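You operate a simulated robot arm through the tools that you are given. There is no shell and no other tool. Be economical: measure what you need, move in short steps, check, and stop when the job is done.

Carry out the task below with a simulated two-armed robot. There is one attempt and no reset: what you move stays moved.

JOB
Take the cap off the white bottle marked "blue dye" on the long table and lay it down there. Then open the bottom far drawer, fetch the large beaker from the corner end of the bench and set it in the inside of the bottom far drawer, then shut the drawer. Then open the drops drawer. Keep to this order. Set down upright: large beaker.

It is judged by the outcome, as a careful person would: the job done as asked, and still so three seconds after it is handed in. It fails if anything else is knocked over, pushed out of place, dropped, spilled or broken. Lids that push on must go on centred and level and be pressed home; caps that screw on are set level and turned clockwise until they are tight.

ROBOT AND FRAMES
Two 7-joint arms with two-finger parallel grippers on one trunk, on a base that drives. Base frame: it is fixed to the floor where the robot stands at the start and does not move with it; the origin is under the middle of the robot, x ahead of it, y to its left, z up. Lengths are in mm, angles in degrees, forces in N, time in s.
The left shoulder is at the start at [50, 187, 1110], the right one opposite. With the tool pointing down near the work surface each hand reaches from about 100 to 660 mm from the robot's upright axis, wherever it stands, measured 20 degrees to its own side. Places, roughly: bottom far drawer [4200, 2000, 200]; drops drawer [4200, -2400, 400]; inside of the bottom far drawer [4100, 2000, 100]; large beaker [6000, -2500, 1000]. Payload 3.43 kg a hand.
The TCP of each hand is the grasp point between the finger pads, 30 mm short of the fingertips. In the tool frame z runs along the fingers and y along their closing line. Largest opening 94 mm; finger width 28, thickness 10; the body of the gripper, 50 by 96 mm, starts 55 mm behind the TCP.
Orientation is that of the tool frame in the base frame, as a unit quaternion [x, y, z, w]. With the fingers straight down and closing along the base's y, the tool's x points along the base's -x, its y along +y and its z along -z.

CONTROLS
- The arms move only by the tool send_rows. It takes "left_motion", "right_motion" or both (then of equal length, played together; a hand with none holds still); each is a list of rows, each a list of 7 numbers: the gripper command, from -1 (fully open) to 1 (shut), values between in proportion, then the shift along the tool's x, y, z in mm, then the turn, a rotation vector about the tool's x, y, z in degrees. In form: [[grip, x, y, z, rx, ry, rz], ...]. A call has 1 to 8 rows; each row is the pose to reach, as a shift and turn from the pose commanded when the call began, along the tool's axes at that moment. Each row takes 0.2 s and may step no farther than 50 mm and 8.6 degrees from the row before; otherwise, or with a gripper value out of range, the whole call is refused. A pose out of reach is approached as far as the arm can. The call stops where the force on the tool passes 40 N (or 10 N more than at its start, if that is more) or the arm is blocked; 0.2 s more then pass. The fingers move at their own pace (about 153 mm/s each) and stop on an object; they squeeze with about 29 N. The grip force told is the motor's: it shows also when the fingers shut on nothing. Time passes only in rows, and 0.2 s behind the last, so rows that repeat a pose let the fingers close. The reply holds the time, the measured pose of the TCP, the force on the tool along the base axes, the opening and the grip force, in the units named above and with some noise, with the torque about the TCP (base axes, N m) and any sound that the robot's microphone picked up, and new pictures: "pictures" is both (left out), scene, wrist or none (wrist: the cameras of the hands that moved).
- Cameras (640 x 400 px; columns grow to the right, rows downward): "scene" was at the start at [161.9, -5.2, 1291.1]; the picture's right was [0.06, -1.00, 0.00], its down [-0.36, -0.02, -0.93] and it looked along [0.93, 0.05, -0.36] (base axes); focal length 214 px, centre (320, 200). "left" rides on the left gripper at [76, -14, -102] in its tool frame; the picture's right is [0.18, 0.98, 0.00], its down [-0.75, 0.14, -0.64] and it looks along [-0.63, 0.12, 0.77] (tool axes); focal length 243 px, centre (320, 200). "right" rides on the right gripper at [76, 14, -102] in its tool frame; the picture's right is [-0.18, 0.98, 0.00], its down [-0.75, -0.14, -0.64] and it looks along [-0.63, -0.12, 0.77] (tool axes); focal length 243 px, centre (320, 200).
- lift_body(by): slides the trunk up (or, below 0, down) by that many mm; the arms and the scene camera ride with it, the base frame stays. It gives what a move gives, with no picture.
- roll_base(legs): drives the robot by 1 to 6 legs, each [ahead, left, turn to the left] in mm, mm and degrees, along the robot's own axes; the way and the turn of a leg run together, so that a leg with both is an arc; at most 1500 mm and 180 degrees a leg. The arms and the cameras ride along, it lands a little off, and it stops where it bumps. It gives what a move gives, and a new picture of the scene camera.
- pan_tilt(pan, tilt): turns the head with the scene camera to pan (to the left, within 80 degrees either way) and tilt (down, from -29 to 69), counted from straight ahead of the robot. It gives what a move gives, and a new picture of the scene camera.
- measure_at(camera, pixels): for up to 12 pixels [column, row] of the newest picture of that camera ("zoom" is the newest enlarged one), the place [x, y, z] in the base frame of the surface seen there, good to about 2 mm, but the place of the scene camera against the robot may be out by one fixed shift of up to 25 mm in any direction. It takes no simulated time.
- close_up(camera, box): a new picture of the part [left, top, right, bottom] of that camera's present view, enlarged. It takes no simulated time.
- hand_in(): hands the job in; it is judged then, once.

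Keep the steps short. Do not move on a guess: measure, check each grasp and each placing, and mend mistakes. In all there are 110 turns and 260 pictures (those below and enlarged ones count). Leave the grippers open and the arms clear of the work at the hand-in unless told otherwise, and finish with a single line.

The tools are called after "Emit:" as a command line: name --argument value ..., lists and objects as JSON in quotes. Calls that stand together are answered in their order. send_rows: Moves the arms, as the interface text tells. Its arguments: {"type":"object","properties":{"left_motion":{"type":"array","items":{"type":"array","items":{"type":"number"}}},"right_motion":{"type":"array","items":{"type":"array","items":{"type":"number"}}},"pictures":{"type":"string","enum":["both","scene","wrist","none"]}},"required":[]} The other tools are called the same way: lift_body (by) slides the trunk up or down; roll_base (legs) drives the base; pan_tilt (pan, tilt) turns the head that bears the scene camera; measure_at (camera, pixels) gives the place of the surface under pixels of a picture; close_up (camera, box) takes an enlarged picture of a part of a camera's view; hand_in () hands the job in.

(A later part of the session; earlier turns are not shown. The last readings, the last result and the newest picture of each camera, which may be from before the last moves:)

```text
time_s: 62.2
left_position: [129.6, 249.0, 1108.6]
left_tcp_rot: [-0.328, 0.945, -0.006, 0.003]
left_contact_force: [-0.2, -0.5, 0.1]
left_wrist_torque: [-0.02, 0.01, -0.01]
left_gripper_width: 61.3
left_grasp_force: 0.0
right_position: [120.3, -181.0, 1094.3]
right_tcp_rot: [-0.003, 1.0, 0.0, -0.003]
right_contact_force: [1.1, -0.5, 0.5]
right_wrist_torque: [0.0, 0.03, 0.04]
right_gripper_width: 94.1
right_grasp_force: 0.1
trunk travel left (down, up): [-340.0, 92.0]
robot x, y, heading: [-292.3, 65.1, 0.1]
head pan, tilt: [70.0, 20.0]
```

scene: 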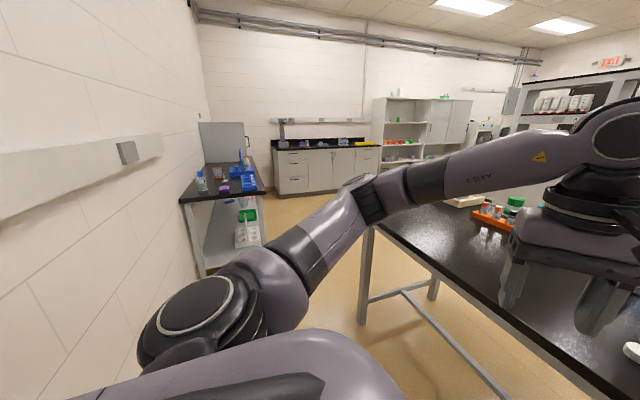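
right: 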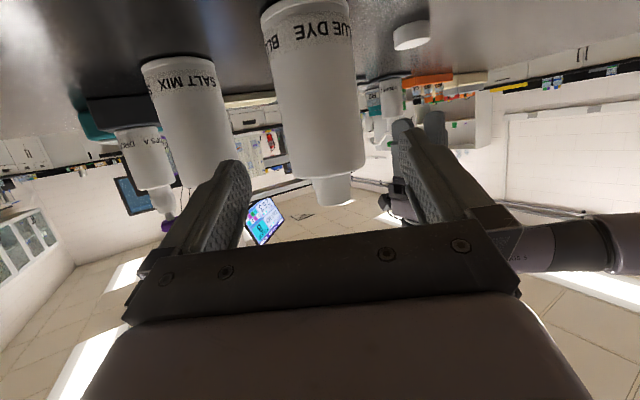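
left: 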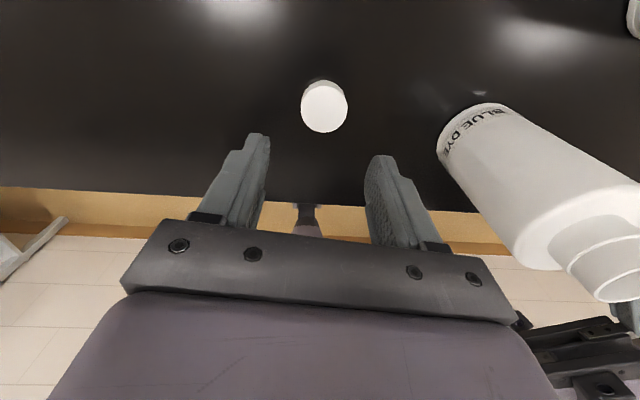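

I measure key points to the left: table corner, side table and floor.

Emit:
measure_at --camera "scene" --pixels '[[362, 318], [378, 222], [430, 298], [265, 190], [182, 200], [330, 240], [280, 190], [378, 165], [470, 140], [445, 204], [500, 90], [250, 163]]'

Emit:
pan_tilt --pan 20 --tilt 12

```text
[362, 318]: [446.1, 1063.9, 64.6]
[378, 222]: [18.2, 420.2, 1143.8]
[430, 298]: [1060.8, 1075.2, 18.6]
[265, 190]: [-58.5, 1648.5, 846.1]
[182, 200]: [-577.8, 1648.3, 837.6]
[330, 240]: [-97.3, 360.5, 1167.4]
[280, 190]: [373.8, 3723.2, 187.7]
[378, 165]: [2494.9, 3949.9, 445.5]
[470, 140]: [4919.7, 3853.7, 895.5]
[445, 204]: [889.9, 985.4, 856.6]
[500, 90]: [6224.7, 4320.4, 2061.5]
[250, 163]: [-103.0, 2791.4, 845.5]
```

```text
time_s: 63.4
left_position: [130.3, 250.4, 1107.9]
left_tcp_rot: [-0.327, 0.945, -0.006, 0.003]
left_contact_force: [-0.3, -0.3, 0.0]
left_wrist_torque: [-0.02, -0.03, 0.02]
left_gripper_width: 61.1
left_grasp_force: 0.0
right_position: [121.1, -181.9, 1094.3]
right_tcp_rot: [-0.004, 1.0, -0.001, -0.003]
right_contact_force: [0.6, 0.5, 1.3]
right_wrist_torque: [-0.02, 0.0, -0.02]
right_gripper_width: 93.9
right_grasp_force: 0.1
trunk travel left (down, up): [-340.0, 92.0]
robot x, y, heading: [-288.6, 65.2, 0.1]
head pan, tilt: [20.0, 12.0]
```

scene: 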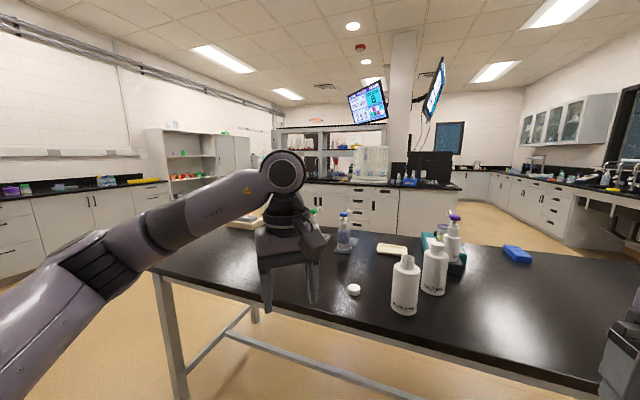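

I measure the island and far bench from this view.

Emit:
measure_at --camera "scene" --pixels '[[383, 200], [335, 200], [430, 215], [455, 187], [310, 186], [475, 180], [495, 190], [550, 205], [570, 225], [205, 195], [300, 150], [545, 185]]'

Emit:
close_up --camera "scene" --box '[280, 120, 640, 260]'

```text
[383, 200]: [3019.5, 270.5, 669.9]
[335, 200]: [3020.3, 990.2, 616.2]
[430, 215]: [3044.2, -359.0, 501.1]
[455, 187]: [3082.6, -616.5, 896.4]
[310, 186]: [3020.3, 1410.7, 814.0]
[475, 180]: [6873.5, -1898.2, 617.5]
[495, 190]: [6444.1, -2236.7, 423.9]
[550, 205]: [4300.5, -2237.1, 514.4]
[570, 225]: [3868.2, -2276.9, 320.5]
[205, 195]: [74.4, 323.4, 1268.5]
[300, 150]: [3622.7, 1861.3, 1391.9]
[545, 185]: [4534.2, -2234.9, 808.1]
```

```text
1.78 times, centred on (460, 190) of scene
```

zoom: 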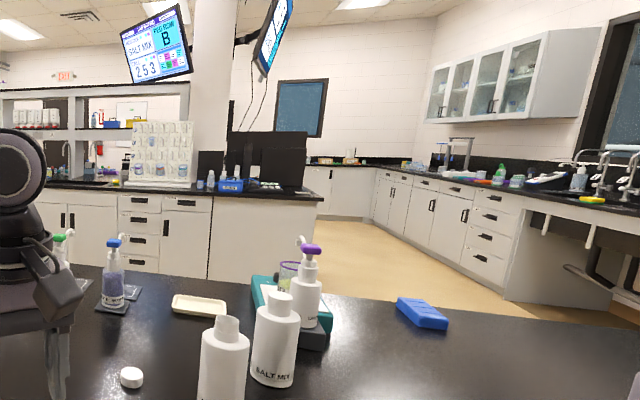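

The island's front is at x=3020 and its right end near y=-640, so the bottom far drawer (x 4200) is on its far face. I drive around the table's left end, then toward the lane right of the island.

Emit:
roll_base --legs '[[0, 1150, 0], [450, 285, 0], [1500, 0, 0], [300, -1450, 0], [0, -1450, 0], [1500, 0, 0]]'

```text
time_s: 70.1
left_position: [129.6, 1032.1, 1109.0]
left_tcp_rot: [-0.328, 0.945, -0.005, 0.003]
left_contact_force: [0.8, -0.6, 0.5]
left_wrist_torque: [-0.01, 0.02, -0.02]
left_gripper_width: 61.1
left_grasp_force: 0.0
right_position: [121.9, 600.6, 1094.0]
right_tcp_rot: [-0.005, 1.0, 0.0, -0.002]
right_contact_force: [0.3, -0.2, 0.3]
right_wrist_torque: [0.02, -0.02, 0.04]
right_gripper_width: 94.1
right_grasp_force: 0.0
trunk travel left (down, up): [-340.0, 92.0]
robot x, y, heading: [-292.5, 844.3, 0.5]
head pan, tilt: [20.0, 12.0]
stopped in leg 1: the robot was blocked; the commanded pose is now the measured one
```

scene: 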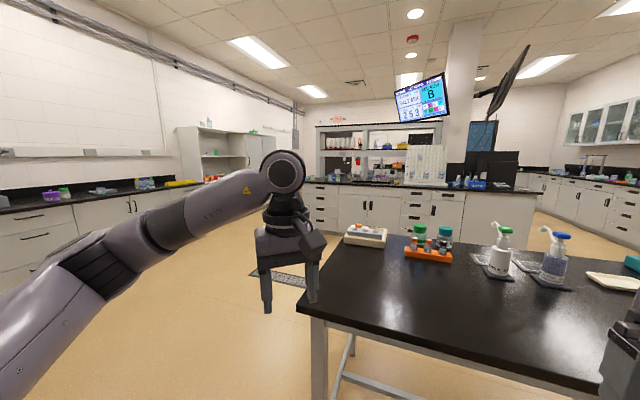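

Blocked at y=844. I look left to see what it touched.

Emit:
pan_tilt --pan 75 --tilt 35

```text
time_s: 71.3
left_position: [128.1, 1032.2, 1108.3]
left_tcp_rot: [-0.329, 0.944, -0.006, 0.003]
left_contact_force: [0.0, 0.8, 0.9]
left_wrist_torque: [-0.01, 0.04, 0.03]
left_gripper_width: 61.2
left_grasp_force: 0.0
right_position: [121.8, 599.4, 1094.7]
right_tcp_rot: [-0.004, 1.0, 0.001, -0.003]
right_contact_force: [-0.3, -0.6, -0.7]
right_wrist_torque: [0.0, 0.02, -0.01]
right_gripper_width: 94.0
right_grasp_force: 0.1
trunk travel left (down, up): [-340.0, 92.0]
robot x, y, heading: [-290.5, 846.3, 0.4]
head pan, tilt: [75.0, 35.0]
```

scene: 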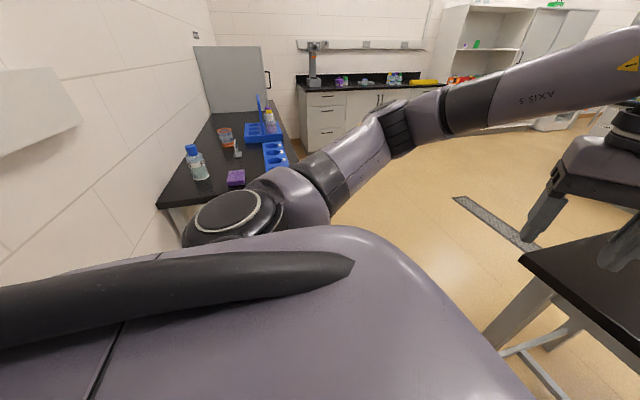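

Emit:
measure_at --camera "scene" --pixels '[[160, 207], [185, 215], [195, 182], [285, 180], [270, 150], [525, 262], [480, 340]]'

Emit:
roll_base --legs '[[100, 100, 0]]'

```text
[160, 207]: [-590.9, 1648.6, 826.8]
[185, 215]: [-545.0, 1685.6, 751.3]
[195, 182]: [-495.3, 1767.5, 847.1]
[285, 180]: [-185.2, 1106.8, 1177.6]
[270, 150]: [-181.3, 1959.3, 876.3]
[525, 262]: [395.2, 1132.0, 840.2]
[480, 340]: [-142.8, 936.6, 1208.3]
```

```text
time_s: 72.9
left_position: [225.7, 1133.4, 1109.2]
left_tcp_rot: [-0.33, 0.944, -0.005, 0.003]
left_contact_force: [-0.3, 0.4, -0.2]
left_wrist_torque: [-0.01, 0.02, -0.03]
left_gripper_width: 61.0
left_grasp_force: 0.0
right_position: [219.1, 702.1, 1094.0]
right_tcp_rot: [-0.006, 1.0, -0.001, -0.004]
right_contact_force: [0.2, 0.4, -0.8]
right_wrist_torque: [-0.04, -0.01, -0.02]
right_gripper_width: 94.3
right_grasp_force: 0.0
trunk travel left (down, up): [-340.0, 92.0]
robot x, y, heading: [-194.0, 947.4, 0.5]
head pan, tilt: [75.0, 35.0]
```

scene: 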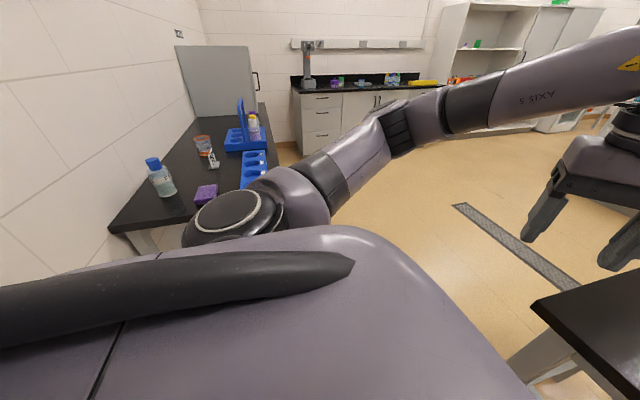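

The earlier stop was probably a rub on the back wall. The gap between the table corner (395,1132) and the side table (-58,1648) is about 690 mm. I turn 41° left to go straight through its middle, then turn back.

Emit:
roll_base --legs '[[60, 150, 0], [0, 0, 41], [1150, 0, 0], [0, 0, -41], [1200, 0, 0], [0, -1500, 0]]'

```text
time_s: 102.7
left_position: [2375.2, 550.8, 1110.4]
left_tcp_rot: [-0.345, 0.939, -0.006, 0.003]
left_contact_force: [0.0, 0.0, -0.1]
left_wrist_torque: [0.02, 0.03, 0.02]
left_gripper_width: 61.2
left_grasp_force: 0.1
right_position: [2383.8, 119.0, 1094.2]
right_tcp_rot: [-0.022, 1.0, 0.001, -0.003]
right_contact_force: [0.3, -0.2, -0.3]
right_wrist_torque: [0.01, -0.01, -0.01]
right_gripper_width: 94.1
right_grasp_force: 0.1
trunk travel left (down, up): [-340.0, 92.0]
robot x, y, heading: [1961.7, 349.1, 2.5]
head pan, tilt: [75.0, 35.0]
```

scene: 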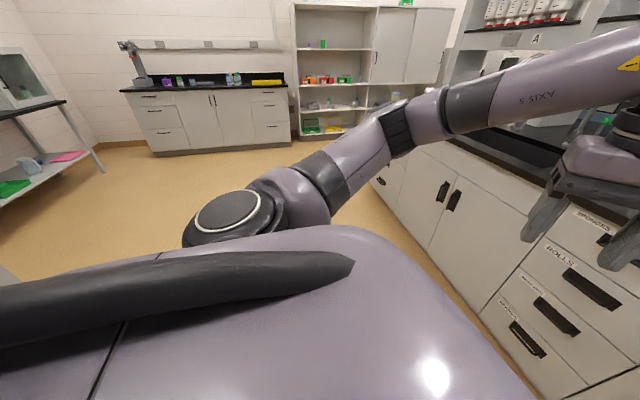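

Labelled drawers are visible. I measure the island's left end to pick the shorter way round.

Emit:
measure_at --camera "scene" --pixels '[[372, 182], [385, 195], [410, 190], [345, 135], [440, 80], [460, 50], [300, 135], [400, 100]]'

Emit:
pan_tilt --pan 40 --tilt 10

```text
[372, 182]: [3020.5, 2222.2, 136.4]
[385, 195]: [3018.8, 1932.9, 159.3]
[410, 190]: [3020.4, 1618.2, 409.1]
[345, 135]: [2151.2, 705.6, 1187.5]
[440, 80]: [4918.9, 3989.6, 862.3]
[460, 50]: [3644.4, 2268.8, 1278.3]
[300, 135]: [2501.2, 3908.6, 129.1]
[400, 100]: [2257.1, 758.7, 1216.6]
```

```text
time_s: 103.7
left_position: [2376.5, 550.1, 1109.1]
left_tcp_rot: [-0.346, 0.938, -0.005, 0.003]
left_contact_force: [0.7, -0.1, -0.4]
left_wrist_torque: [-0.02, -0.02, 0.01]
left_gripper_width: 61.0
left_grasp_force: 0.1
right_position: [2384.7, 119.1, 1094.9]
right_tcp_rot: [-0.022, 1.0, -0.001, -0.003]
right_contact_force: [-0.4, -0.4, -1.0]
right_wrist_torque: [0.0, 0.01, 0.0]
right_gripper_width: 93.9
right_grasp_force: 0.0
trunk travel left (down, up): [-340.0, 92.0]
robot x, y, heading: [1963.3, 351.9, 2.3]
head pan, tilt: [40.0, 10.0]
```

scene: 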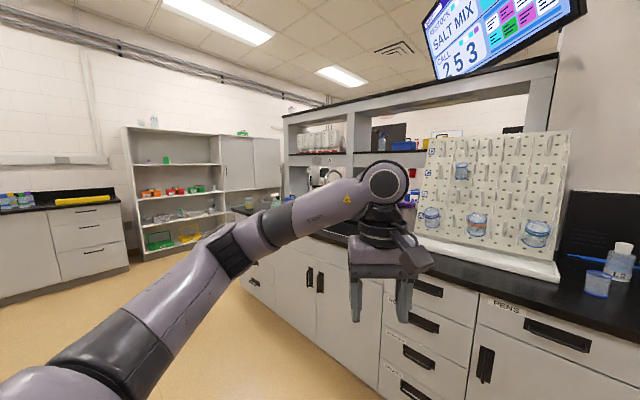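

The island's left end is near y=2270, with a wide lane to the shelves. I go round the left and turn to face the far side.

Emit:
roll_base --legs '[[0, 1400, -2.4], [0, 1400, 0], [1500, 0, 0], [1500, 0, 0], [0, 0, 180], [0, 900, 0]]'

Emit:
pan_tilt --pan 0 --tilt 40

```text
time_s: 157.5
left_position: [4531.4, 2108.5, 1108.1]
left_tcp_rot: [0.941, 0.338, -0.003, -0.006]
left_contact_force: [-0.2, 0.5, 0.5]
left_wrist_torque: [0.0, 0.0, 0.02]
left_gripper_width: 61.1
left_grasp_force: 0.0
right_position: [4532.9, 2540.0, 1093.8]
right_tcp_rot: [1.0, 0.013, 0.003, -0.001]
right_contact_force: [-0.8, -0.3, 0.4]
right_wrist_torque: [0.03, 0.0, -0.01]
right_gripper_width: 94.0
right_grasp_force: 0.0
trunk travel left (down, up): [-340.0, 92.0]
robot x, y, heading: [4948.7, 2299.6, -178.8]
head pan, tilt: [40.0, 10.0]
```

scene: 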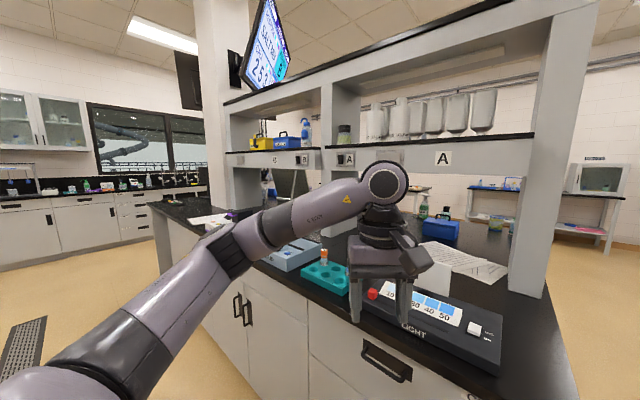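

```text
time_s: 158.6
left_position: [4533.0, 2109.7, 1109.4]
left_tcp_rot: [0.942, 0.337, -0.003, -0.005]
left_contact_force: [-0.4, -0.1, 0.5]
left_wrist_torque: [0.0, 0.01, -0.04]
left_gripper_width: 61.1
left_grasp_force: 0.1
right_position: [4532.3, 2539.7, 1093.6]
right_tcp_rot: [1.0, 0.013, 0.002, 0.0]
right_contact_force: [-0.2, 0.2, -0.2]
right_wrist_torque: [-0.01, -0.03, -0.02]
right_gripper_width: 94.2
right_grasp_force: 0.0
trunk travel left (down, up): [-340.0, 92.0]
robot x, y, heading: [4949.3, 2301.3, -178.7]
head pan, tilt: [0.0, 40.0]
```

scene: 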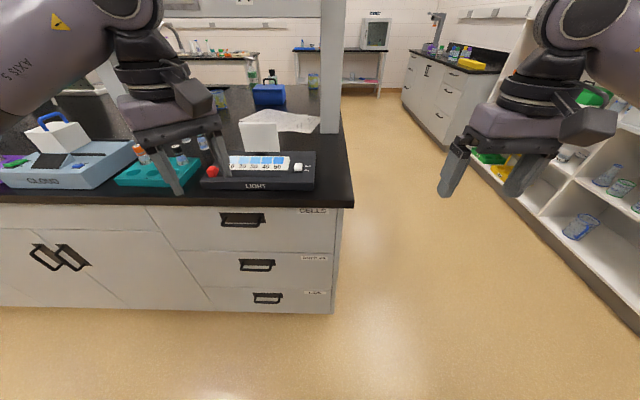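

The three-drawer stack is in view, with the bottom handle at about (267,298). I measure it.

Emit:
close_up --camera "scene" --box '[190, 190, 350, 320]'

Emit:
measure_at --camera "zoom" --pixels '[[305, 433], [270, 422], [340, 422], [305, 445], [400, 435], [250, 300], [290, 295], [100, 440], [580, 440], [305, 410], [305, 380], [560, 470]]'

```text
3.08 times, centred on (270, 255) of scene
```

zoom: 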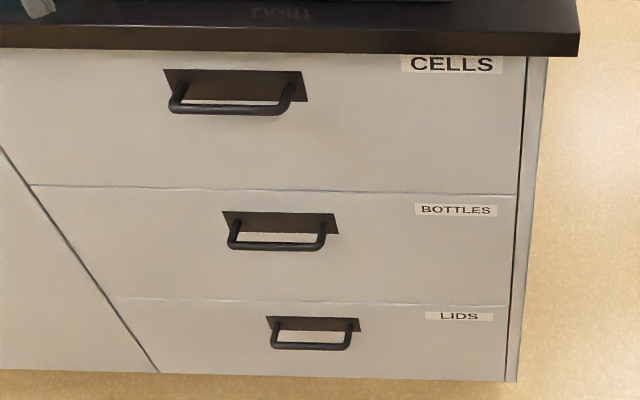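

```text
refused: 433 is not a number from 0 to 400
```

Emit:
measure_at --camera "zoom" --pixels '[[310, 348], [275, 345], [348, 345], [310, 322], [273, 332], [355, 335], [230, 350], [480, 350], [500, 340], [310, 312], [420, 370], [140, 310]]'

```text
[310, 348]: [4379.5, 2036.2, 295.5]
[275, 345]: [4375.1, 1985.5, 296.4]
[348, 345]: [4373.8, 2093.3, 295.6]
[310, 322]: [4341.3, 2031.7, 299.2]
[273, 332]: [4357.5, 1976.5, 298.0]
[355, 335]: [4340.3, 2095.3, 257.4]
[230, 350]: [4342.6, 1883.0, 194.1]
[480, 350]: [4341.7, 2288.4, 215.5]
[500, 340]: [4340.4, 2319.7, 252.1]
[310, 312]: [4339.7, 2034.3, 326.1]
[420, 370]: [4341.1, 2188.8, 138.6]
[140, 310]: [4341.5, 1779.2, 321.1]
```

The target is LIDS, the bottom drawer: front at x≈4341, handle bar at z≈296, y≈2036. I lower the trunk, line up the left arm, and turn the left hand to point forward with a vertical closing line.

Emit:
lift_body --by -320

Emit:
roll_base --legs '[[0, 80, -1.2]]'

Emit:
send_rows --left_motion '[[-0.3, 0, 0, 0, 0, 0, -8.5], [-0.3, 0, 0, 0, 0, 0, -17], [-0.3, 0, 0, 0, 0, 0, -25.5], [-0.3, 0, 0, 0, 0, 0, -34], [-0.3, 0, 0, 0, 0, 0, -42.5], [-0.3, 0, 0, 0, 0, 0, -50]]' --pictures "none"

Emit:
send_rows --left_motion '[[-0.3, 0, 0, 10, 8.5, 0, 0], [-0.3, 0, 0, 20, 17, 0, 0], [-0.3, 0, 0, 30, 25.5, 0, 0], [-0.3, 0, 0, 40, 34, 0, 0], [-0.3, 0, 0, 60, 42.5, 0, 0], [-0.3, 0, 0, 80, 51, 0, 0], [-0.3, 0, 0, 100, 59.5, 0, 0], [-0.3, 0, 0, 120, 68, 0, 0]]'

```text
time_s: 161.7
left_position: [4532.6, 2109.2, 788.4]
left_tcp_rot: [0.941, 0.337, -0.002, -0.005]
left_contact_force: [0.8, 0.9, 0.4]
left_wrist_torque: [-0.02, -0.01, 0.01]
left_gripper_width: 61.2
left_grasp_force: 0.0
right_position: [4532.5, 2540.9, 774.8]
right_tcp_rot: [1.0, 0.014, 0.003, 0.0]
right_contact_force: [0.6, 0.0, -0.7]
right_wrist_torque: [-0.02, 0.01, 0.0]
right_gripper_width: 94.0
right_grasp_force: 0.1
trunk travel left (down, up): [-20.0, 412.0]
robot x, y, heading: [4948.4, 2305.3, -179.0]
head pan, tilt: [0.0, 40.0]
```

```text
time_s: 163.1
left_position: [4530.0, 2038.9, 788.7]
left_tcp_rot: [0.945, 0.327, -0.003, -0.006]
left_contact_force: [1.0, 0.4, 0.2]
left_wrist_torque: [0.0, -0.03, 0.01]
left_gripper_width: 60.9
left_grasp_force: 0.0
right_position: [4538.0, 2470.0, 773.6]
right_tcp_rot: [1.0, 0.002, 0.003, 0.0]
right_contact_force: [-1.2, 0.2, 1.1]
right_wrist_torque: [-0.01, 0.01, 0.05]
right_gripper_width: 94.1
right_grasp_force: 0.0
trunk travel left (down, up): [-20.0, 412.0]
robot x, y, heading: [4951.2, 2225.6, -179.9]
head pan, tilt: [0.0, 40.0]
```

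scene: 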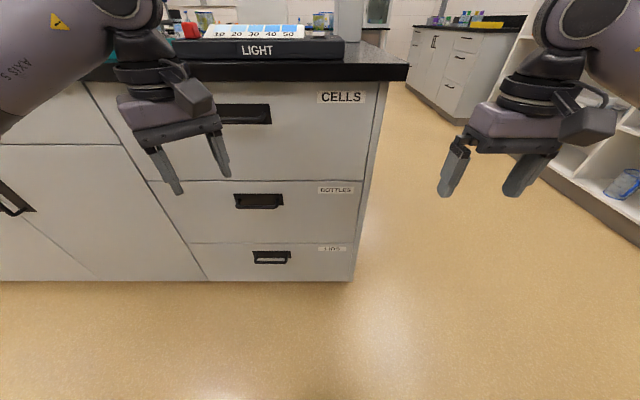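

```text
time_s: 164.5
left_position: [4530.6, 2038.0, 787.4]
left_tcp_rot: [0.718, 0.696, 0.0, -0.006]
left_contact_force: [0.4, -0.2, 0.1]
left_wrist_torque: [-0.01, 0.06, -0.01]
left_gripper_width: 61.3
left_grasp_force: 0.0
right_position: [4537.8, 2470.0, 773.3]
right_tcp_rot: [1.0, 0.002, 0.003, 0.0]
right_contact_force: [0.7, -0.2, -0.2]
right_wrist_torque: [0.01, 0.0, -0.01]
right_gripper_width: 93.9
right_grasp_force: 0.0
trunk travel left (down, up): [-20.0, 412.0]
robot x, y, heading: [4952.6, 2223.7, -179.8]
head pan, tilt: [0.0, 40.0]
```

```text
time_s: 166.3
left_position: [4524.8, 2041.2, 680.6]
left_tcp_rot: [0.612, 0.595, -0.36, -0.378]
left_contact_force: [0.4, -1.0, 0.3]
left_wrist_torque: [0.05, 0.01, -0.02]
left_gripper_width: 60.9
left_grasp_force: 0.0
left hand out of reach, approached as far as the arm can: row 8
right_position: [4538.7, 2470.7, 774.1]
right_tcp_rot: [1.0, 0.003, 0.003, 0.0]
right_contact_force: [-0.3, 0.3, -0.1]
right_wrist_torque: [0.02, -0.01, 0.0]
right_gripper_width: 94.1
right_grasp_force: 0.1
trunk travel left (down, up): [-20.0, 412.0]
robot x, y, heading: [4952.4, 2221.1, -179.9]
head pan, tilt: [0.0, 40.0]
```

scene: 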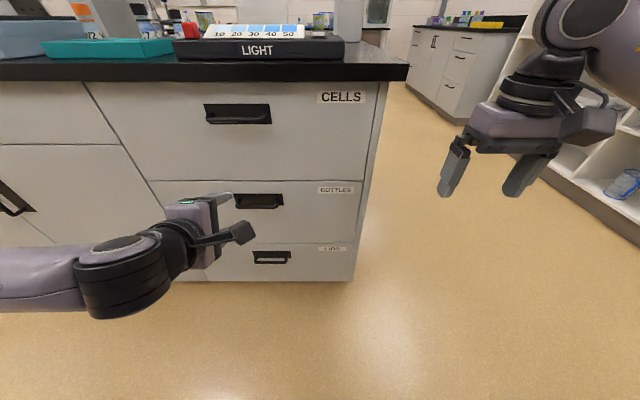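
left: 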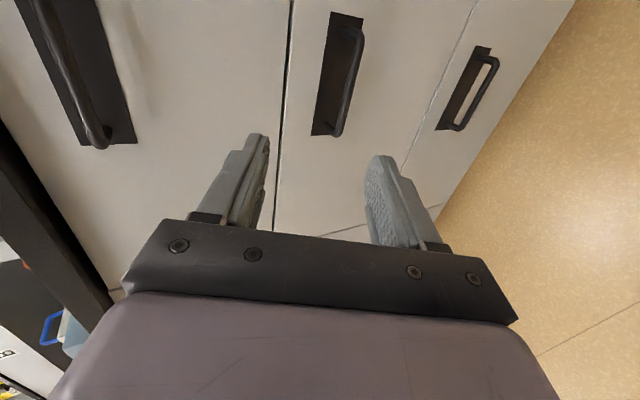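

The left camera sees the bottom handle at about (475,92). I measure it.

Emit:
measure_at --camera "left" --pixels '[[479, 95], [494, 62], [462, 125], [487, 78], [455, 95], [400, 180], [340, 80]]'

Emit:
close_up --camera "left" --box '[400, 20, 560, 160]'

```text
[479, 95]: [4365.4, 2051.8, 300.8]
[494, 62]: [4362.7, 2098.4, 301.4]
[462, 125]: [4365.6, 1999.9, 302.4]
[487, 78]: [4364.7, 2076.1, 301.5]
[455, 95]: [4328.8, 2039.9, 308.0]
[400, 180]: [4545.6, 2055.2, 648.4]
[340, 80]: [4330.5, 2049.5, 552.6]
```

```text
2.86 times, centred on (480, 90) of left
```

zoom: 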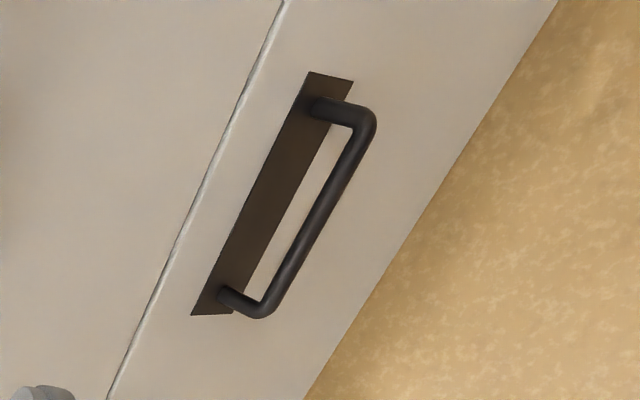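

The handle bar centre is at (4364, 2050, 301). I move to 90 mm before it along the tool axis.

Emit:
send_rows --left_motion '[[-0.3, 0, 34, 28, 0, 0, 0], [-0.3, 0, 67, 57, 0, 0, 0], [-0.3, 0, 100, 86, 0, 0, 0], [-0.3, 0, 133, 115, 0, 0, 0], [-0.3, 0, 166, 144, 0, 0, 0], [-0.3, 0, 200, 172, 0, 0, 0], [-0.3, 0, 233, 201, 0, 0, 0], [-0.3, 0, 265, 229, 0, 0, 0]]' --pictures "both"

```text
time_s: 168.1
left_position: [4412.2, 2141.5, 406.2]
left_tcp_rot: [0.609, 0.616, -0.365, -0.342]
left_contact_force: [0.1, -0.6, -0.5]
left_wrist_torque: [0.01, -0.01, -0.01]
left_gripper_width: 61.1
left_grasp_force: 0.1
left hand out of reach, approached as far as the arm can: row 2, 3, 4, 5, 6, 7, 8
right_position: [4537.6, 2470.9, 774.3]
right_tcp_rot: [1.0, 0.003, 0.003, 0.0]
right_contact_force: [0.2, -0.2, 0.4]
right_wrist_torque: [-0.01, 0.0, 0.01]
right_gripper_width: 94.0
right_grasp_force: 0.0
trunk travel left (down, up): [-20.0, 412.0]
robot x, y, heading: [4948.4, 2222.8, -180.0]
head pan, tilt: [0.0, 40.0]
```

scene: 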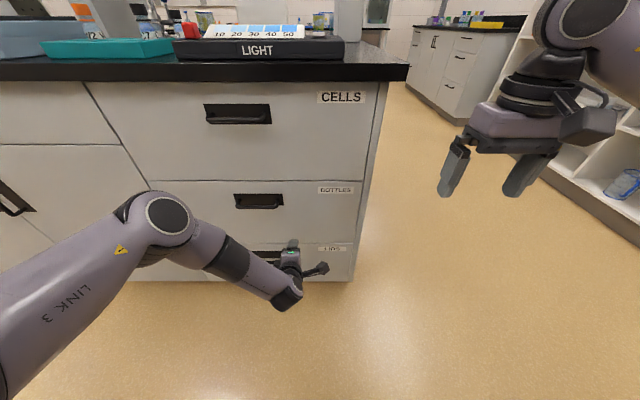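
left: 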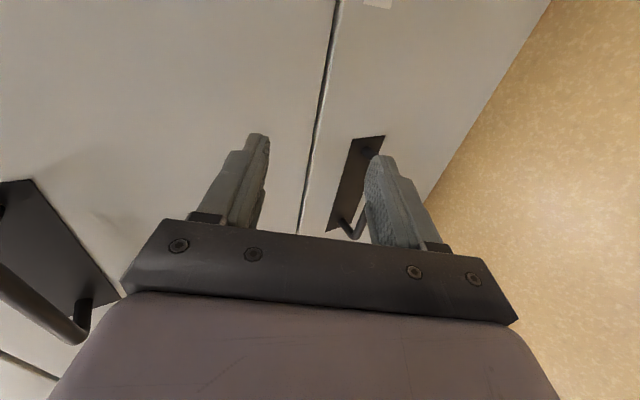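

The steep-forward pose is out of reach this low. A steeper downward tilt (about 40° from vertical) is easier and still clears the front. I back off and rotate −23°.

Emit:
send_rows --left_motion '[[-0.3, -20, 0, -35, 0, 0, 0], [-0.3, -50, 0, -60, -8, 0, 0], [-0.3, -80, 0, -60, -16, 0, 0], [-0.3, -95, 0, -60, -24, 0, 0]]' --pictures "wrist"

```text
time_s: 169.1
left_position: [4464.5, 2047.2, 437.0]
left_tcp_rot: [0.667, 0.678, -0.228, -0.208]
left_contact_force: [-0.5, -0.4, -0.5]
left_wrist_torque: [-0.02, -0.01, 0.0]
left_gripper_width: 61.0
left_grasp_force: 0.0
left hand out of reach, approached as far as the arm can: row 1
right_position: [4538.6, 2469.1, 774.3]
right_tcp_rot: [1.0, 0.002, 0.003, 0.0]
right_contact_force: [0.0, -0.2, 0.0]
right_wrist_torque: [-0.02, 0.01, 0.02]
right_gripper_width: 93.9
right_grasp_force: 0.1
trunk travel left (down, up): [-20.0, 412.0]
robot x, y, heading: [4950.2, 2219.3, -179.6]
head pan, tilt: [0.0, 40.0]
```

left: 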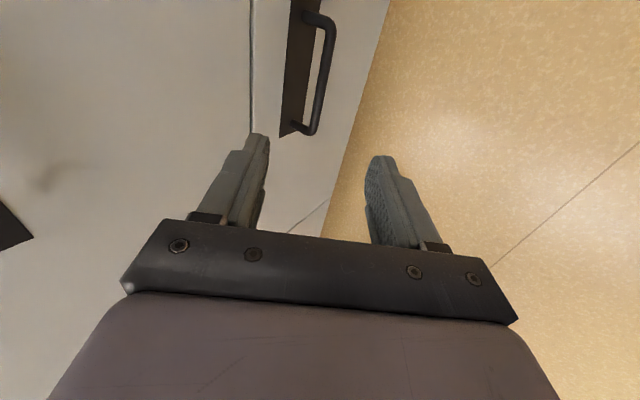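

Reached, with tilt about 36° from vertical. I go to the pre-grasp point and narrow the fingers to 28 mm.

Emit:
send_rows --left_motion '[[0.1, 4, 0, 40, 0, 0, 0], [0.4, 7.7, -1, 80, 0, 0, 0], [0.4, 7.7, -1, 83, 0, 0, 0]]' --pictures "wrist"

Emit:
close_up --camera "left" --box '[220, 60, 400, 220]'

```text
time_s: 169.9
left_position: [4414.3, 2054.9, 368.7]
left_tcp_rot: [0.667, 0.678, -0.229, -0.209]
left_contact_force: [0.1, 0.0, 0.4]
left_wrist_torque: [-0.01, 0.01, -0.01]
left_gripper_width: 28.2
left_grasp_force: 0.1
right_position: [4538.0, 2470.2, 773.4]
right_tcp_rot: [1.0, 0.003, 0.004, 0.0]
right_contact_force: [-0.1, 0.6, 0.7]
right_wrist_torque: [0.02, 0.01, -0.02]
right_gripper_width: 93.9
right_grasp_force: 0.0
trunk travel left (down, up): [-20.0, 412.0]
robot x, y, heading: [4952.8, 2224.9, -179.9]
head pan, tilt: [0.0, 40.0]
```

left: 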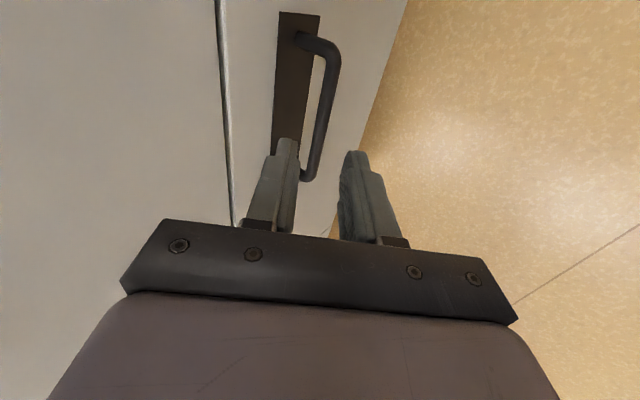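

```text
2.50 times, centred on (310, 140) of left
```

zoom: 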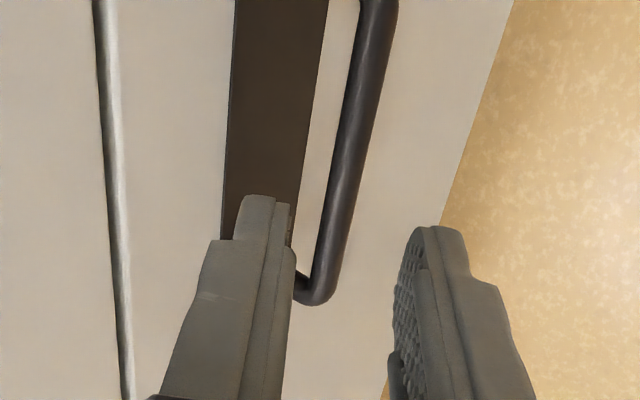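

Emit:
measure_at --camera "zoom" --pixels '[[350, 180], [330, 250], [318, 295], [370, 80], [378, 15], [265, 100]]'

```text
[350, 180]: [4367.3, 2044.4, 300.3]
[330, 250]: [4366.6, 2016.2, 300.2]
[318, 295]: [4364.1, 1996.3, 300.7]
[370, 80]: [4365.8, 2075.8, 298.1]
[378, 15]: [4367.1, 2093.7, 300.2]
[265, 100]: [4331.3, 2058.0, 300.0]
```

The bar is centred between the fingers (0.9 mm off). I narrow to about 23 mm, advance 70 mm, and close.

Emit:
send_rows --left_motion '[[0.52, 0, 0.5, 30, 0, 0, 0], [0.52, 0, 0.7, 55, 0, 0, 0], [0.52, 0, 0.9, 70, 0, 0, 0], [1, 0, 0.9, 70, 0, 0, 0], [1, 0, 0.9, 70, 0, 0, 0]]' --pictures "wrist"

```text
time_s: 171.1
left_position: [4376.0, 2051.2, 311.5]
left_tcp_rot: [0.668, 0.677, -0.23, -0.207]
left_contact_force: [5.4, -1.9, 7.0]
left_wrist_torque: [-0.85, -0.01, -1.04]
left_gripper_width: 10.7
left_grasp_force: 44.2
right_position: [4538.7, 2469.7, 775.1]
right_tcp_rot: [1.0, 0.003, 0.002, 0.0]
right_contact_force: [0.8, -0.5, -0.4]
right_wrist_torque: [-0.01, -0.02, -0.02]
right_gripper_width: 93.8
right_grasp_force: 0.2
trunk travel left (down, up): [-20.0, 412.0]
robot x, y, heading: [4949.6, 2223.7, -179.7]
head pan, tilt: [0.0, 40.0]
```

left: 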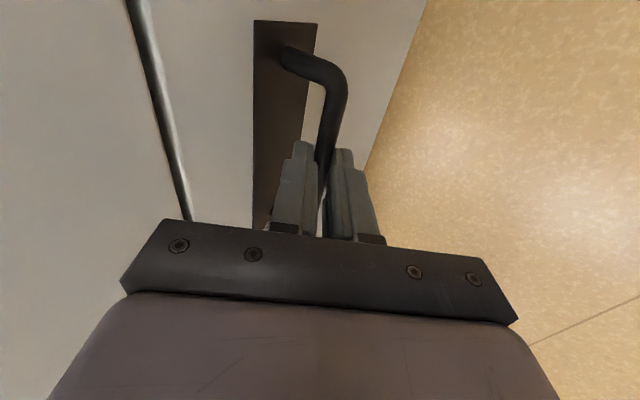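

Handle gripped at 10.7 mm. I pull the drawer by rolling the base back.

Emit:
roll_base --legs '[[-400, 0, 0]]'

```text
time_s: 173.6
left_position: [4771.1, 2052.2, 311.9]
left_tcp_rot: [0.667, 0.678, -0.23, -0.207]
left_contact_force: [0.1, -10.5, 4.8]
left_wrist_torque: [-0.7, 0.02, -1.02]
left_gripper_width: 10.6
left_grasp_force: 44.7
right_position: [4935.1, 2471.1, 774.8]
right_tcp_rot: [1.0, 0.003, 0.003, 0.0]
right_contact_force: [0.0, 0.7, -0.4]
right_wrist_torque: [-0.04, 0.0, 0.01]
right_gripper_width: 94.0
right_grasp_force: 0.0
trunk travel left (down, up): [-20.0, 412.0]
robot x, y, heading: [5345.0, 2224.2, -179.9]
head pan, tilt: [0.0, 40.0]
```

scene: 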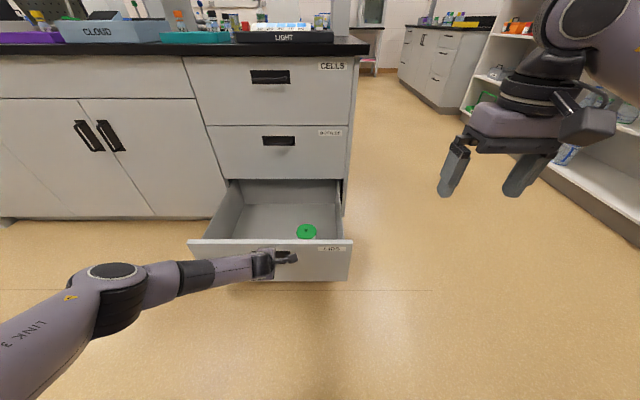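

The drawer is open about 395 mm, with one green lid inside. I measure the interior, then release and withdraw.

Emit:
measure_at --camera "scene" --pixels '[[270, 225], [306, 230], [240, 225], [325, 210], [280, 207], [215, 241], [345, 241], [200, 250], [232, 182], [340, 183], [306, 240]]'

Emit:
send_rows --left_motion '[[0.5, 0, 0, 0, 0, 0, 0], [0.5, 0, 0, 0, 0, 0, 0], [0.5, 0, 0, -35, 0, 0, 0], [0.5, 0, 0, -70, 0, 0, 0], [0, 0, 0, -110, 0, 0, 0], [-0.3, 0, 0, -150, 0, 0, 0]]' --pictures "scene"

```text
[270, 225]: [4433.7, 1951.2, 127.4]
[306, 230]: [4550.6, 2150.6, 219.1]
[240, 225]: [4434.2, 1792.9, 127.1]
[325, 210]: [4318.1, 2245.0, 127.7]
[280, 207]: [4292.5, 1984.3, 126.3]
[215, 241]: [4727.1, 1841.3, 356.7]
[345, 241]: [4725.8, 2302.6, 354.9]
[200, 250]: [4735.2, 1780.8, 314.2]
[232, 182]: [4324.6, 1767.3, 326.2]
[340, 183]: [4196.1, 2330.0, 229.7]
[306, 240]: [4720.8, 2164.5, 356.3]
```

```text
time_s: 175.0
left_position: [4859.8, 2055.9, 432.5]
left_tcp_rot: [0.667, 0.678, -0.231, -0.207]
left_contact_force: [-0.9, 0.3, -0.6]
left_wrist_torque: [0.0, 0.04, -0.01]
left_gripper_width: 61.4
left_grasp_force: 0.0
right_position: [4934.9, 2470.8, 774.5]
right_tcp_rot: [1.0, 0.003, 0.005, 0.0]
right_contact_force: [-0.1, -0.5, -1.6]
right_wrist_torque: [0.01, 0.01, 0.02]
right_gripper_width: 93.8
right_grasp_force: 0.0
trunk travel left (down, up): [-20.0, 412.0]
robot x, y, heading: [5347.2, 2226.5, -179.7]
head pan, tilt: [0.0, 40.0]
```

scene: 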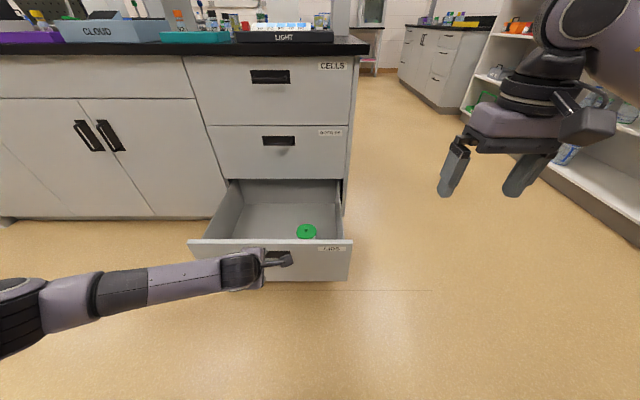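

Interior: x 4330-4720, y 1780-2310, floor z≈128. I raise the trunk, return the left hand to tool-down, turn and head toward the corner bench.

Emit:
lift_body --by 320

Emit:
send_rows --left_motion '[[-0.3, 0, 0, -20, -8.5, 0, 0], [-0.3, 0, 0, -40, -17, 0, 0], [-0.3, 0, 0, -60, -25.5, 0, 0], [-0.3, 0, 0, -80, -34, 0, 0], [-0.3, 0, 0, -100, -36, 0, 5]]' --pictures "none"

Emit:
roll_base --legs '[[-150, 0, 0], [0, 0, 90], [1500, 0, 0], [1300, 0, 0]]'

Emit:
pan_tilt --pan 0 --tilt 15

```text
time_s: 178.2
left_position: [4861.3, 2056.2, 752.6]
left_tcp_rot: [0.667, 0.678, -0.229, -0.207]
left_contact_force: [0.1, 0.0, -0.1]
left_wrist_torque: [0.01, 0.0, -0.01]
left_gripper_width: 61.1
left_grasp_force: 0.0
right_position: [4933.7, 2471.9, 1093.9]
right_tcp_rot: [1.0, 0.002, 0.003, 0.0]
right_contact_force: [0.2, 0.7, 0.0]
right_wrist_torque: [0.04, -0.01, 0.0]
right_gripper_width: 94.0
right_grasp_force: 0.1
trunk travel left (down, up): [-340.0, 92.0]
robot x, y, heading: [5344.5, 2227.5, -179.8]
head pan, tilt: [0.0, 40.0]
```

```text
time_s: 179.3
left_position: [4919.6, 2060.0, 832.7]
left_tcp_rot: [0.726, 0.687, -0.018, 0.019]
left_contact_force: [-0.1, 0.0, 0.3]
left_wrist_torque: [-0.05, -0.03, 0.0]
left_gripper_width: 61.4
left_grasp_force: 0.1
right_position: [4934.0, 2470.5, 1093.1]
right_tcp_rot: [1.0, 0.003, 0.004, 0.0]
right_contact_force: [0.5, -0.5, -0.7]
right_wrist_torque: [-0.01, 0.02, 0.01]
right_gripper_width: 94.1
right_grasp_force: 0.1
trunk travel left (down, up): [-340.0, 92.0]
robot x, y, heading: [5345.6, 2225.1, -180.1]
head pan, tilt: [0.0, 40.0]
```

```text
time_s: 197.7
left_position: [5737.0, -1007.3, 832.4]
left_tcp_rot: [0.018, 0.999, 0.001, 0.026]
left_contact_force: [-0.1, 0.0, -0.3]
left_wrist_torque: [-0.05, -0.03, -0.01]
left_gripper_width: 61.0
left_grasp_force: 0.1
right_position: [5326.4, -1001.9, 1094.6]
right_tcp_rot: [0.698, 0.717, 0.003, -0.003]
right_contact_force: [-0.4, -0.9, 0.2]
right_wrist_torque: [0.0, -0.01, 0.0]
right_gripper_width: 94.0
right_grasp_force: 0.0
trunk travel left (down, up): [-340.0, 92.0]
robot x, y, heading: [5562.3, -587.7, -88.6]
head pan, tilt: [0.0, 40.0]
```

scene: 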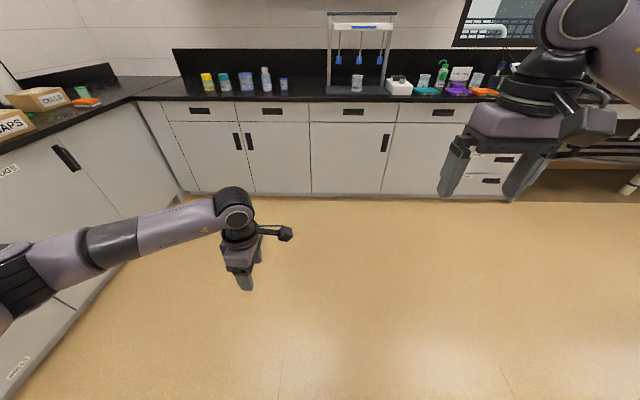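

```text
time_s: 198.6
left_position: [5736.1, -1008.5, 831.9]
left_tcp_rot: [0.018, 0.999, 0.0, 0.027]
left_contact_force: [-0.5, -0.3, 0.7]
left_wrist_torque: [0.0, -0.04, 0.02]
left_gripper_width: 61.1
left_grasp_force: 0.1
right_position: [5326.4, -1001.9, 1093.8]
right_tcp_rot: [0.698, 0.716, 0.002, -0.002]
right_contact_force: [-0.1, -0.3, 0.3]
right_wrist_torque: [-0.02, 0.04, -0.03]
right_gripper_width: 94.0
right_grasp_force: 0.0
trunk travel left (down, up): [-340.0, 92.0]
robot x, y, heading: [5563.5, -586.1, -88.9]
head pan, tilt: [0.0, 15.0]
```

scene: 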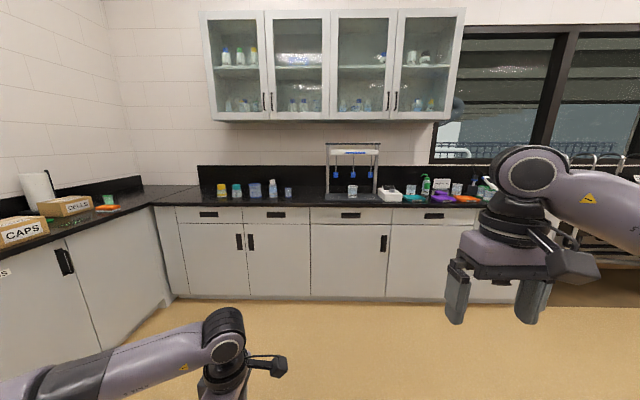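

The items on the corner end of the bench are at about (220-290,190). I zoom and measure.

Emit:
close_up --camera "scene" --box '[190, 165, 310, 240]'

Emit:
measure_at --camera "zoom" --pixels '[[162, 130], [250, 130], [345, 130], [437, 130], [525, 145], [345, 95], [345, 170], [345, 200], [160, 100], [250, 100]]'

```text
5.33 times, centred on (250, 202) of scene
```

zoom: 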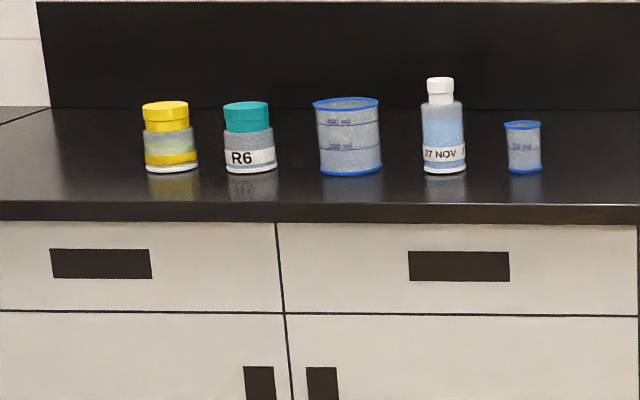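

```text
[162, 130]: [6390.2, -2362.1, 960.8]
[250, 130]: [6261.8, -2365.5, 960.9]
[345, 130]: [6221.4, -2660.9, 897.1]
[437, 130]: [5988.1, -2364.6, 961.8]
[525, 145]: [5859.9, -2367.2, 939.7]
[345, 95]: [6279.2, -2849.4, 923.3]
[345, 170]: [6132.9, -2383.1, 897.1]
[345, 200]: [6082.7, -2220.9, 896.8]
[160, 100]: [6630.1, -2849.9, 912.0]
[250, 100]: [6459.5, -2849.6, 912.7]
```

The 400 ml beaker (large) stands at about (6120,-2410), rim near z≈1010. It is nearly as wide as my opening, so I plan to pinch its side wall with the right hand. I raise and tuck the left hand, then drive closer.

Emit:
send_rows --left_motion '[[-0.3, 0, 20, -45, 0, 0, 0], [-0.3, 0, 40, -90, 0, 0, 0], [-0.3, 0, 60, -135, 0, 0, 0], [-0.3, 0, 80, -180, 0, 0, 0], [-0.3, 0, 100, -225, 0, 0, 0], [-0.3, 0, 110, -265, 0, 0, 0]]' --right_motion '[[-1, 0, 0, -10, 0, 0, 0], [-1, 0, 0, -20, 0, 0, 0], [-1, 0, 0, -30, 0, 0, 0], [-1, 0, 0, -40, 0, 0, 0], [-1, 0, 0, -50, 0, 0, 0], [-1, 0, 0, -60, 0, 0, 0]]' --pictures "none"

Emit:
roll_base --legs '[[0, 700, -1.1], [1150, 0, 0]]'

```text
time_s: 200.0
left_position: [5724.6, -896.7, 1096.3]
left_tcp_rot: [0.017, 1.0, 0.001, 0.026]
left_contact_force: [0.0, -0.7, -0.1]
left_wrist_torque: [0.02, 0.01, -0.01]
left_gripper_width: 61.1
left_grasp_force: 0.0
right_position: [5326.3, -1002.4, 1155.1]
right_tcp_rot: [0.698, 0.716, 0.002, -0.001]
right_contact_force: [0.0, -0.4, 0.9]
right_wrist_torque: [-0.02, 0.04, 0.0]
right_gripper_width: 94.1
right_grasp_force: 0.1
trunk travel left (down, up): [-340.0, 92.0]
robot x, y, heading: [5564.6, -583.6, -88.8]
head pan, tilt: [0.0, 15.0]
```

```text
time_s: 212.1
left_position: [6409.6, -2035.0, 1094.6]
left_tcp_rot: [0.037, 0.999, 0.001, 0.026]
left_contact_force: [-0.7, 0.7, -0.2]
left_wrist_torque: [0.03, -0.02, -0.02]
left_gripper_width: 61.3
left_grasp_force: 0.1
right_position: [6008.3, -2123.1, 1154.9]
right_tcp_rot: [0.712, 0.702, 0.002, -0.003]
right_contact_force: [0.2, -0.2, -0.3]
right_wrist_torque: [-0.01, -0.01, 0.0]
right_gripper_width: 94.0
right_grasp_force: 0.0
trunk travel left (down, up): [-340.0, 92.0]
robot x, y, heading: [6264.1, -1717.4, -91.0]
head pan, tilt: [0.0, 15.0]
```

scene: 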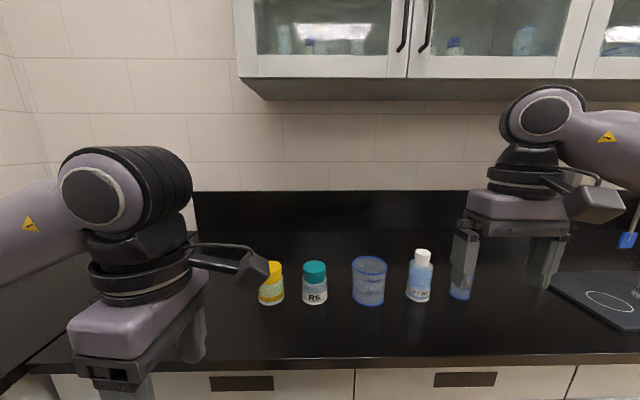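

Emit:
close_up --camera "scene" --box '[290, 235, 450, 335]'

Emit:
measure_at --camera "zoom" --pixels '[[252, 95], [385, 95], [318, 85], [318, 113], [318, 280], [265, 265], [375, 265], [252, 100], [318, 116], [285, 278]]'

```text
4.00 times, centred on (370, 285) of scene
```

zoom: 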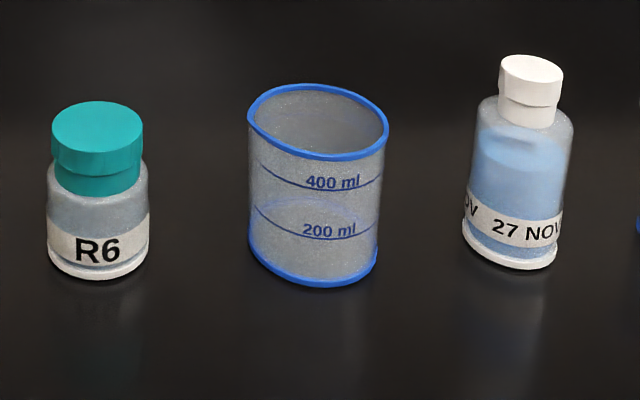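

```text
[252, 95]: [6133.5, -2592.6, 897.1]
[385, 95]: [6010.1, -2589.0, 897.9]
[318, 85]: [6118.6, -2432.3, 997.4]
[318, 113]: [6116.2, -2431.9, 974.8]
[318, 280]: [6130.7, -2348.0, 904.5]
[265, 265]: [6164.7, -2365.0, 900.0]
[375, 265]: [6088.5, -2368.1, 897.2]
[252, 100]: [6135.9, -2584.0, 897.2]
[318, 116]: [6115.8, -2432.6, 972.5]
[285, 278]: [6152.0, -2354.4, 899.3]
```

The beaker centre is about (6112,-2375), diameter about 86, rim z≈1002. I roll 105 mm closer and bring the right hand above its right wall, with a 40 mm opening.

Emit:
roll_base --legs '[[105, 0, 1]]'

Emit:
send_rows --right_motion '[[0.15, -25, 12, 0, 0, 0, 0], [0.15, -50, 25, 0, 0, 0, 0]]' --pictures "wrist"

```text
time_s: 213.3
left_position: [6413.2, -2136.8, 1095.3]
left_tcp_rot: [0.028, 0.999, 0.001, 0.026]
left_contact_force: [0.6, -0.6, 0.0]
left_wrist_torque: [0.06, -0.02, 0.01]
left_gripper_width: 61.2
left_grasp_force: 0.2
right_position: [6013.0, -2232.0, 1153.4]
right_tcp_rot: [0.707, 0.708, 0.002, -0.002]
right_contact_force: [1.4, -0.6, -1.2]
right_wrist_torque: [0.08, 0.01, 0.04]
right_gripper_width: 94.0
right_grasp_force: 0.1
trunk travel left (down, up): [-340.0, 92.0]
robot x, y, heading: [6260.6, -1821.7, -90.0]
head pan, tilt: [0.0, 15.0]
```

scene: 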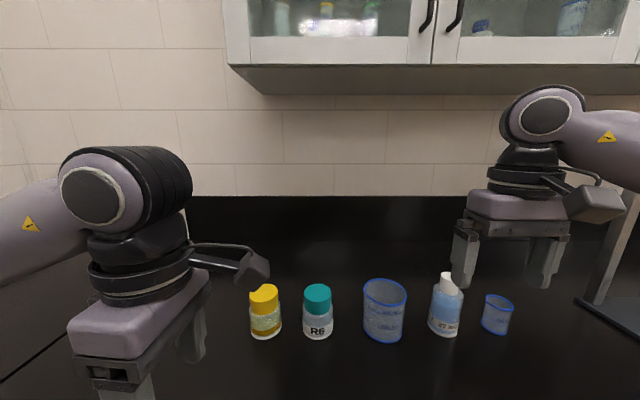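

```text
time_s: 213.9
left_position: [6413.6, -2137.7, 1094.6]
left_tcp_rot: [0.029, 0.999, 0.001, 0.027]
left_contact_force: [0.1, 0.2, -0.4]
left_wrist_torque: [0.01, 0.0, 0.01]
left_gripper_width: 61.2
left_grasp_force: 0.1
right_position: [6038.3, -2282.5, 1153.6]
right_tcp_rot: [0.707, 0.707, 0.003, -0.003]
right_contact_force: [0.0, 0.1, 0.4]
right_wrist_torque: [0.0, -0.01, -0.04]
right_gripper_width: 39.8
right_grasp_force: 0.1
trunk travel left (down, up): [-340.0, 92.0]
robot x, y, heading: [6262.3, -1820.6, -89.8]
head pan, tilt: [0.0, 15.0]
```

right: 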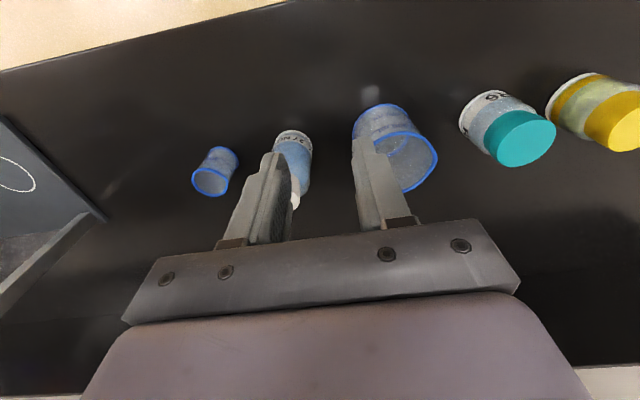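

Emit:
close_up --camera "right" --box '[330, 90, 450, 200]'

Emit:
measure_at --camera "zoom" --pixels '[[560, 330], [480, 225], [560, 280], [575, 310], [395, 390], [470, 150], [140, 130], [250, 80], [380, 225], [300, 225]]'

```text
3.64 times, centred on (390, 145) of right
```

zoom: 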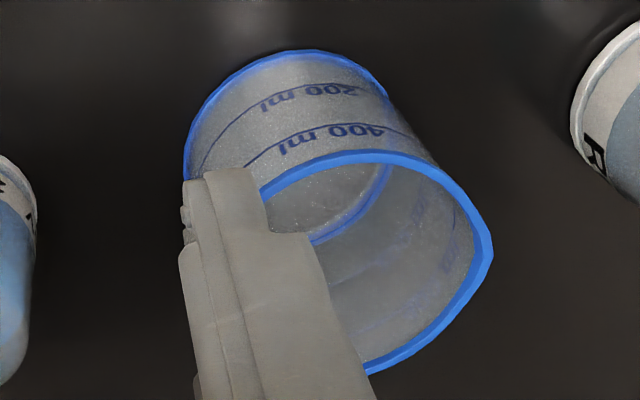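

```text
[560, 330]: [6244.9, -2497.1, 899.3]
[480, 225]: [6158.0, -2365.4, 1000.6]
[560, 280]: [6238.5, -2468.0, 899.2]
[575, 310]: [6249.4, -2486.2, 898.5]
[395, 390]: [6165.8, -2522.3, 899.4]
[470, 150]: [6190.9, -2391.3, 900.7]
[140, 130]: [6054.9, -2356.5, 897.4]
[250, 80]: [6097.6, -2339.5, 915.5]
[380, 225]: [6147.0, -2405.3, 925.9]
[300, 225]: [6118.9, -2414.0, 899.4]
```

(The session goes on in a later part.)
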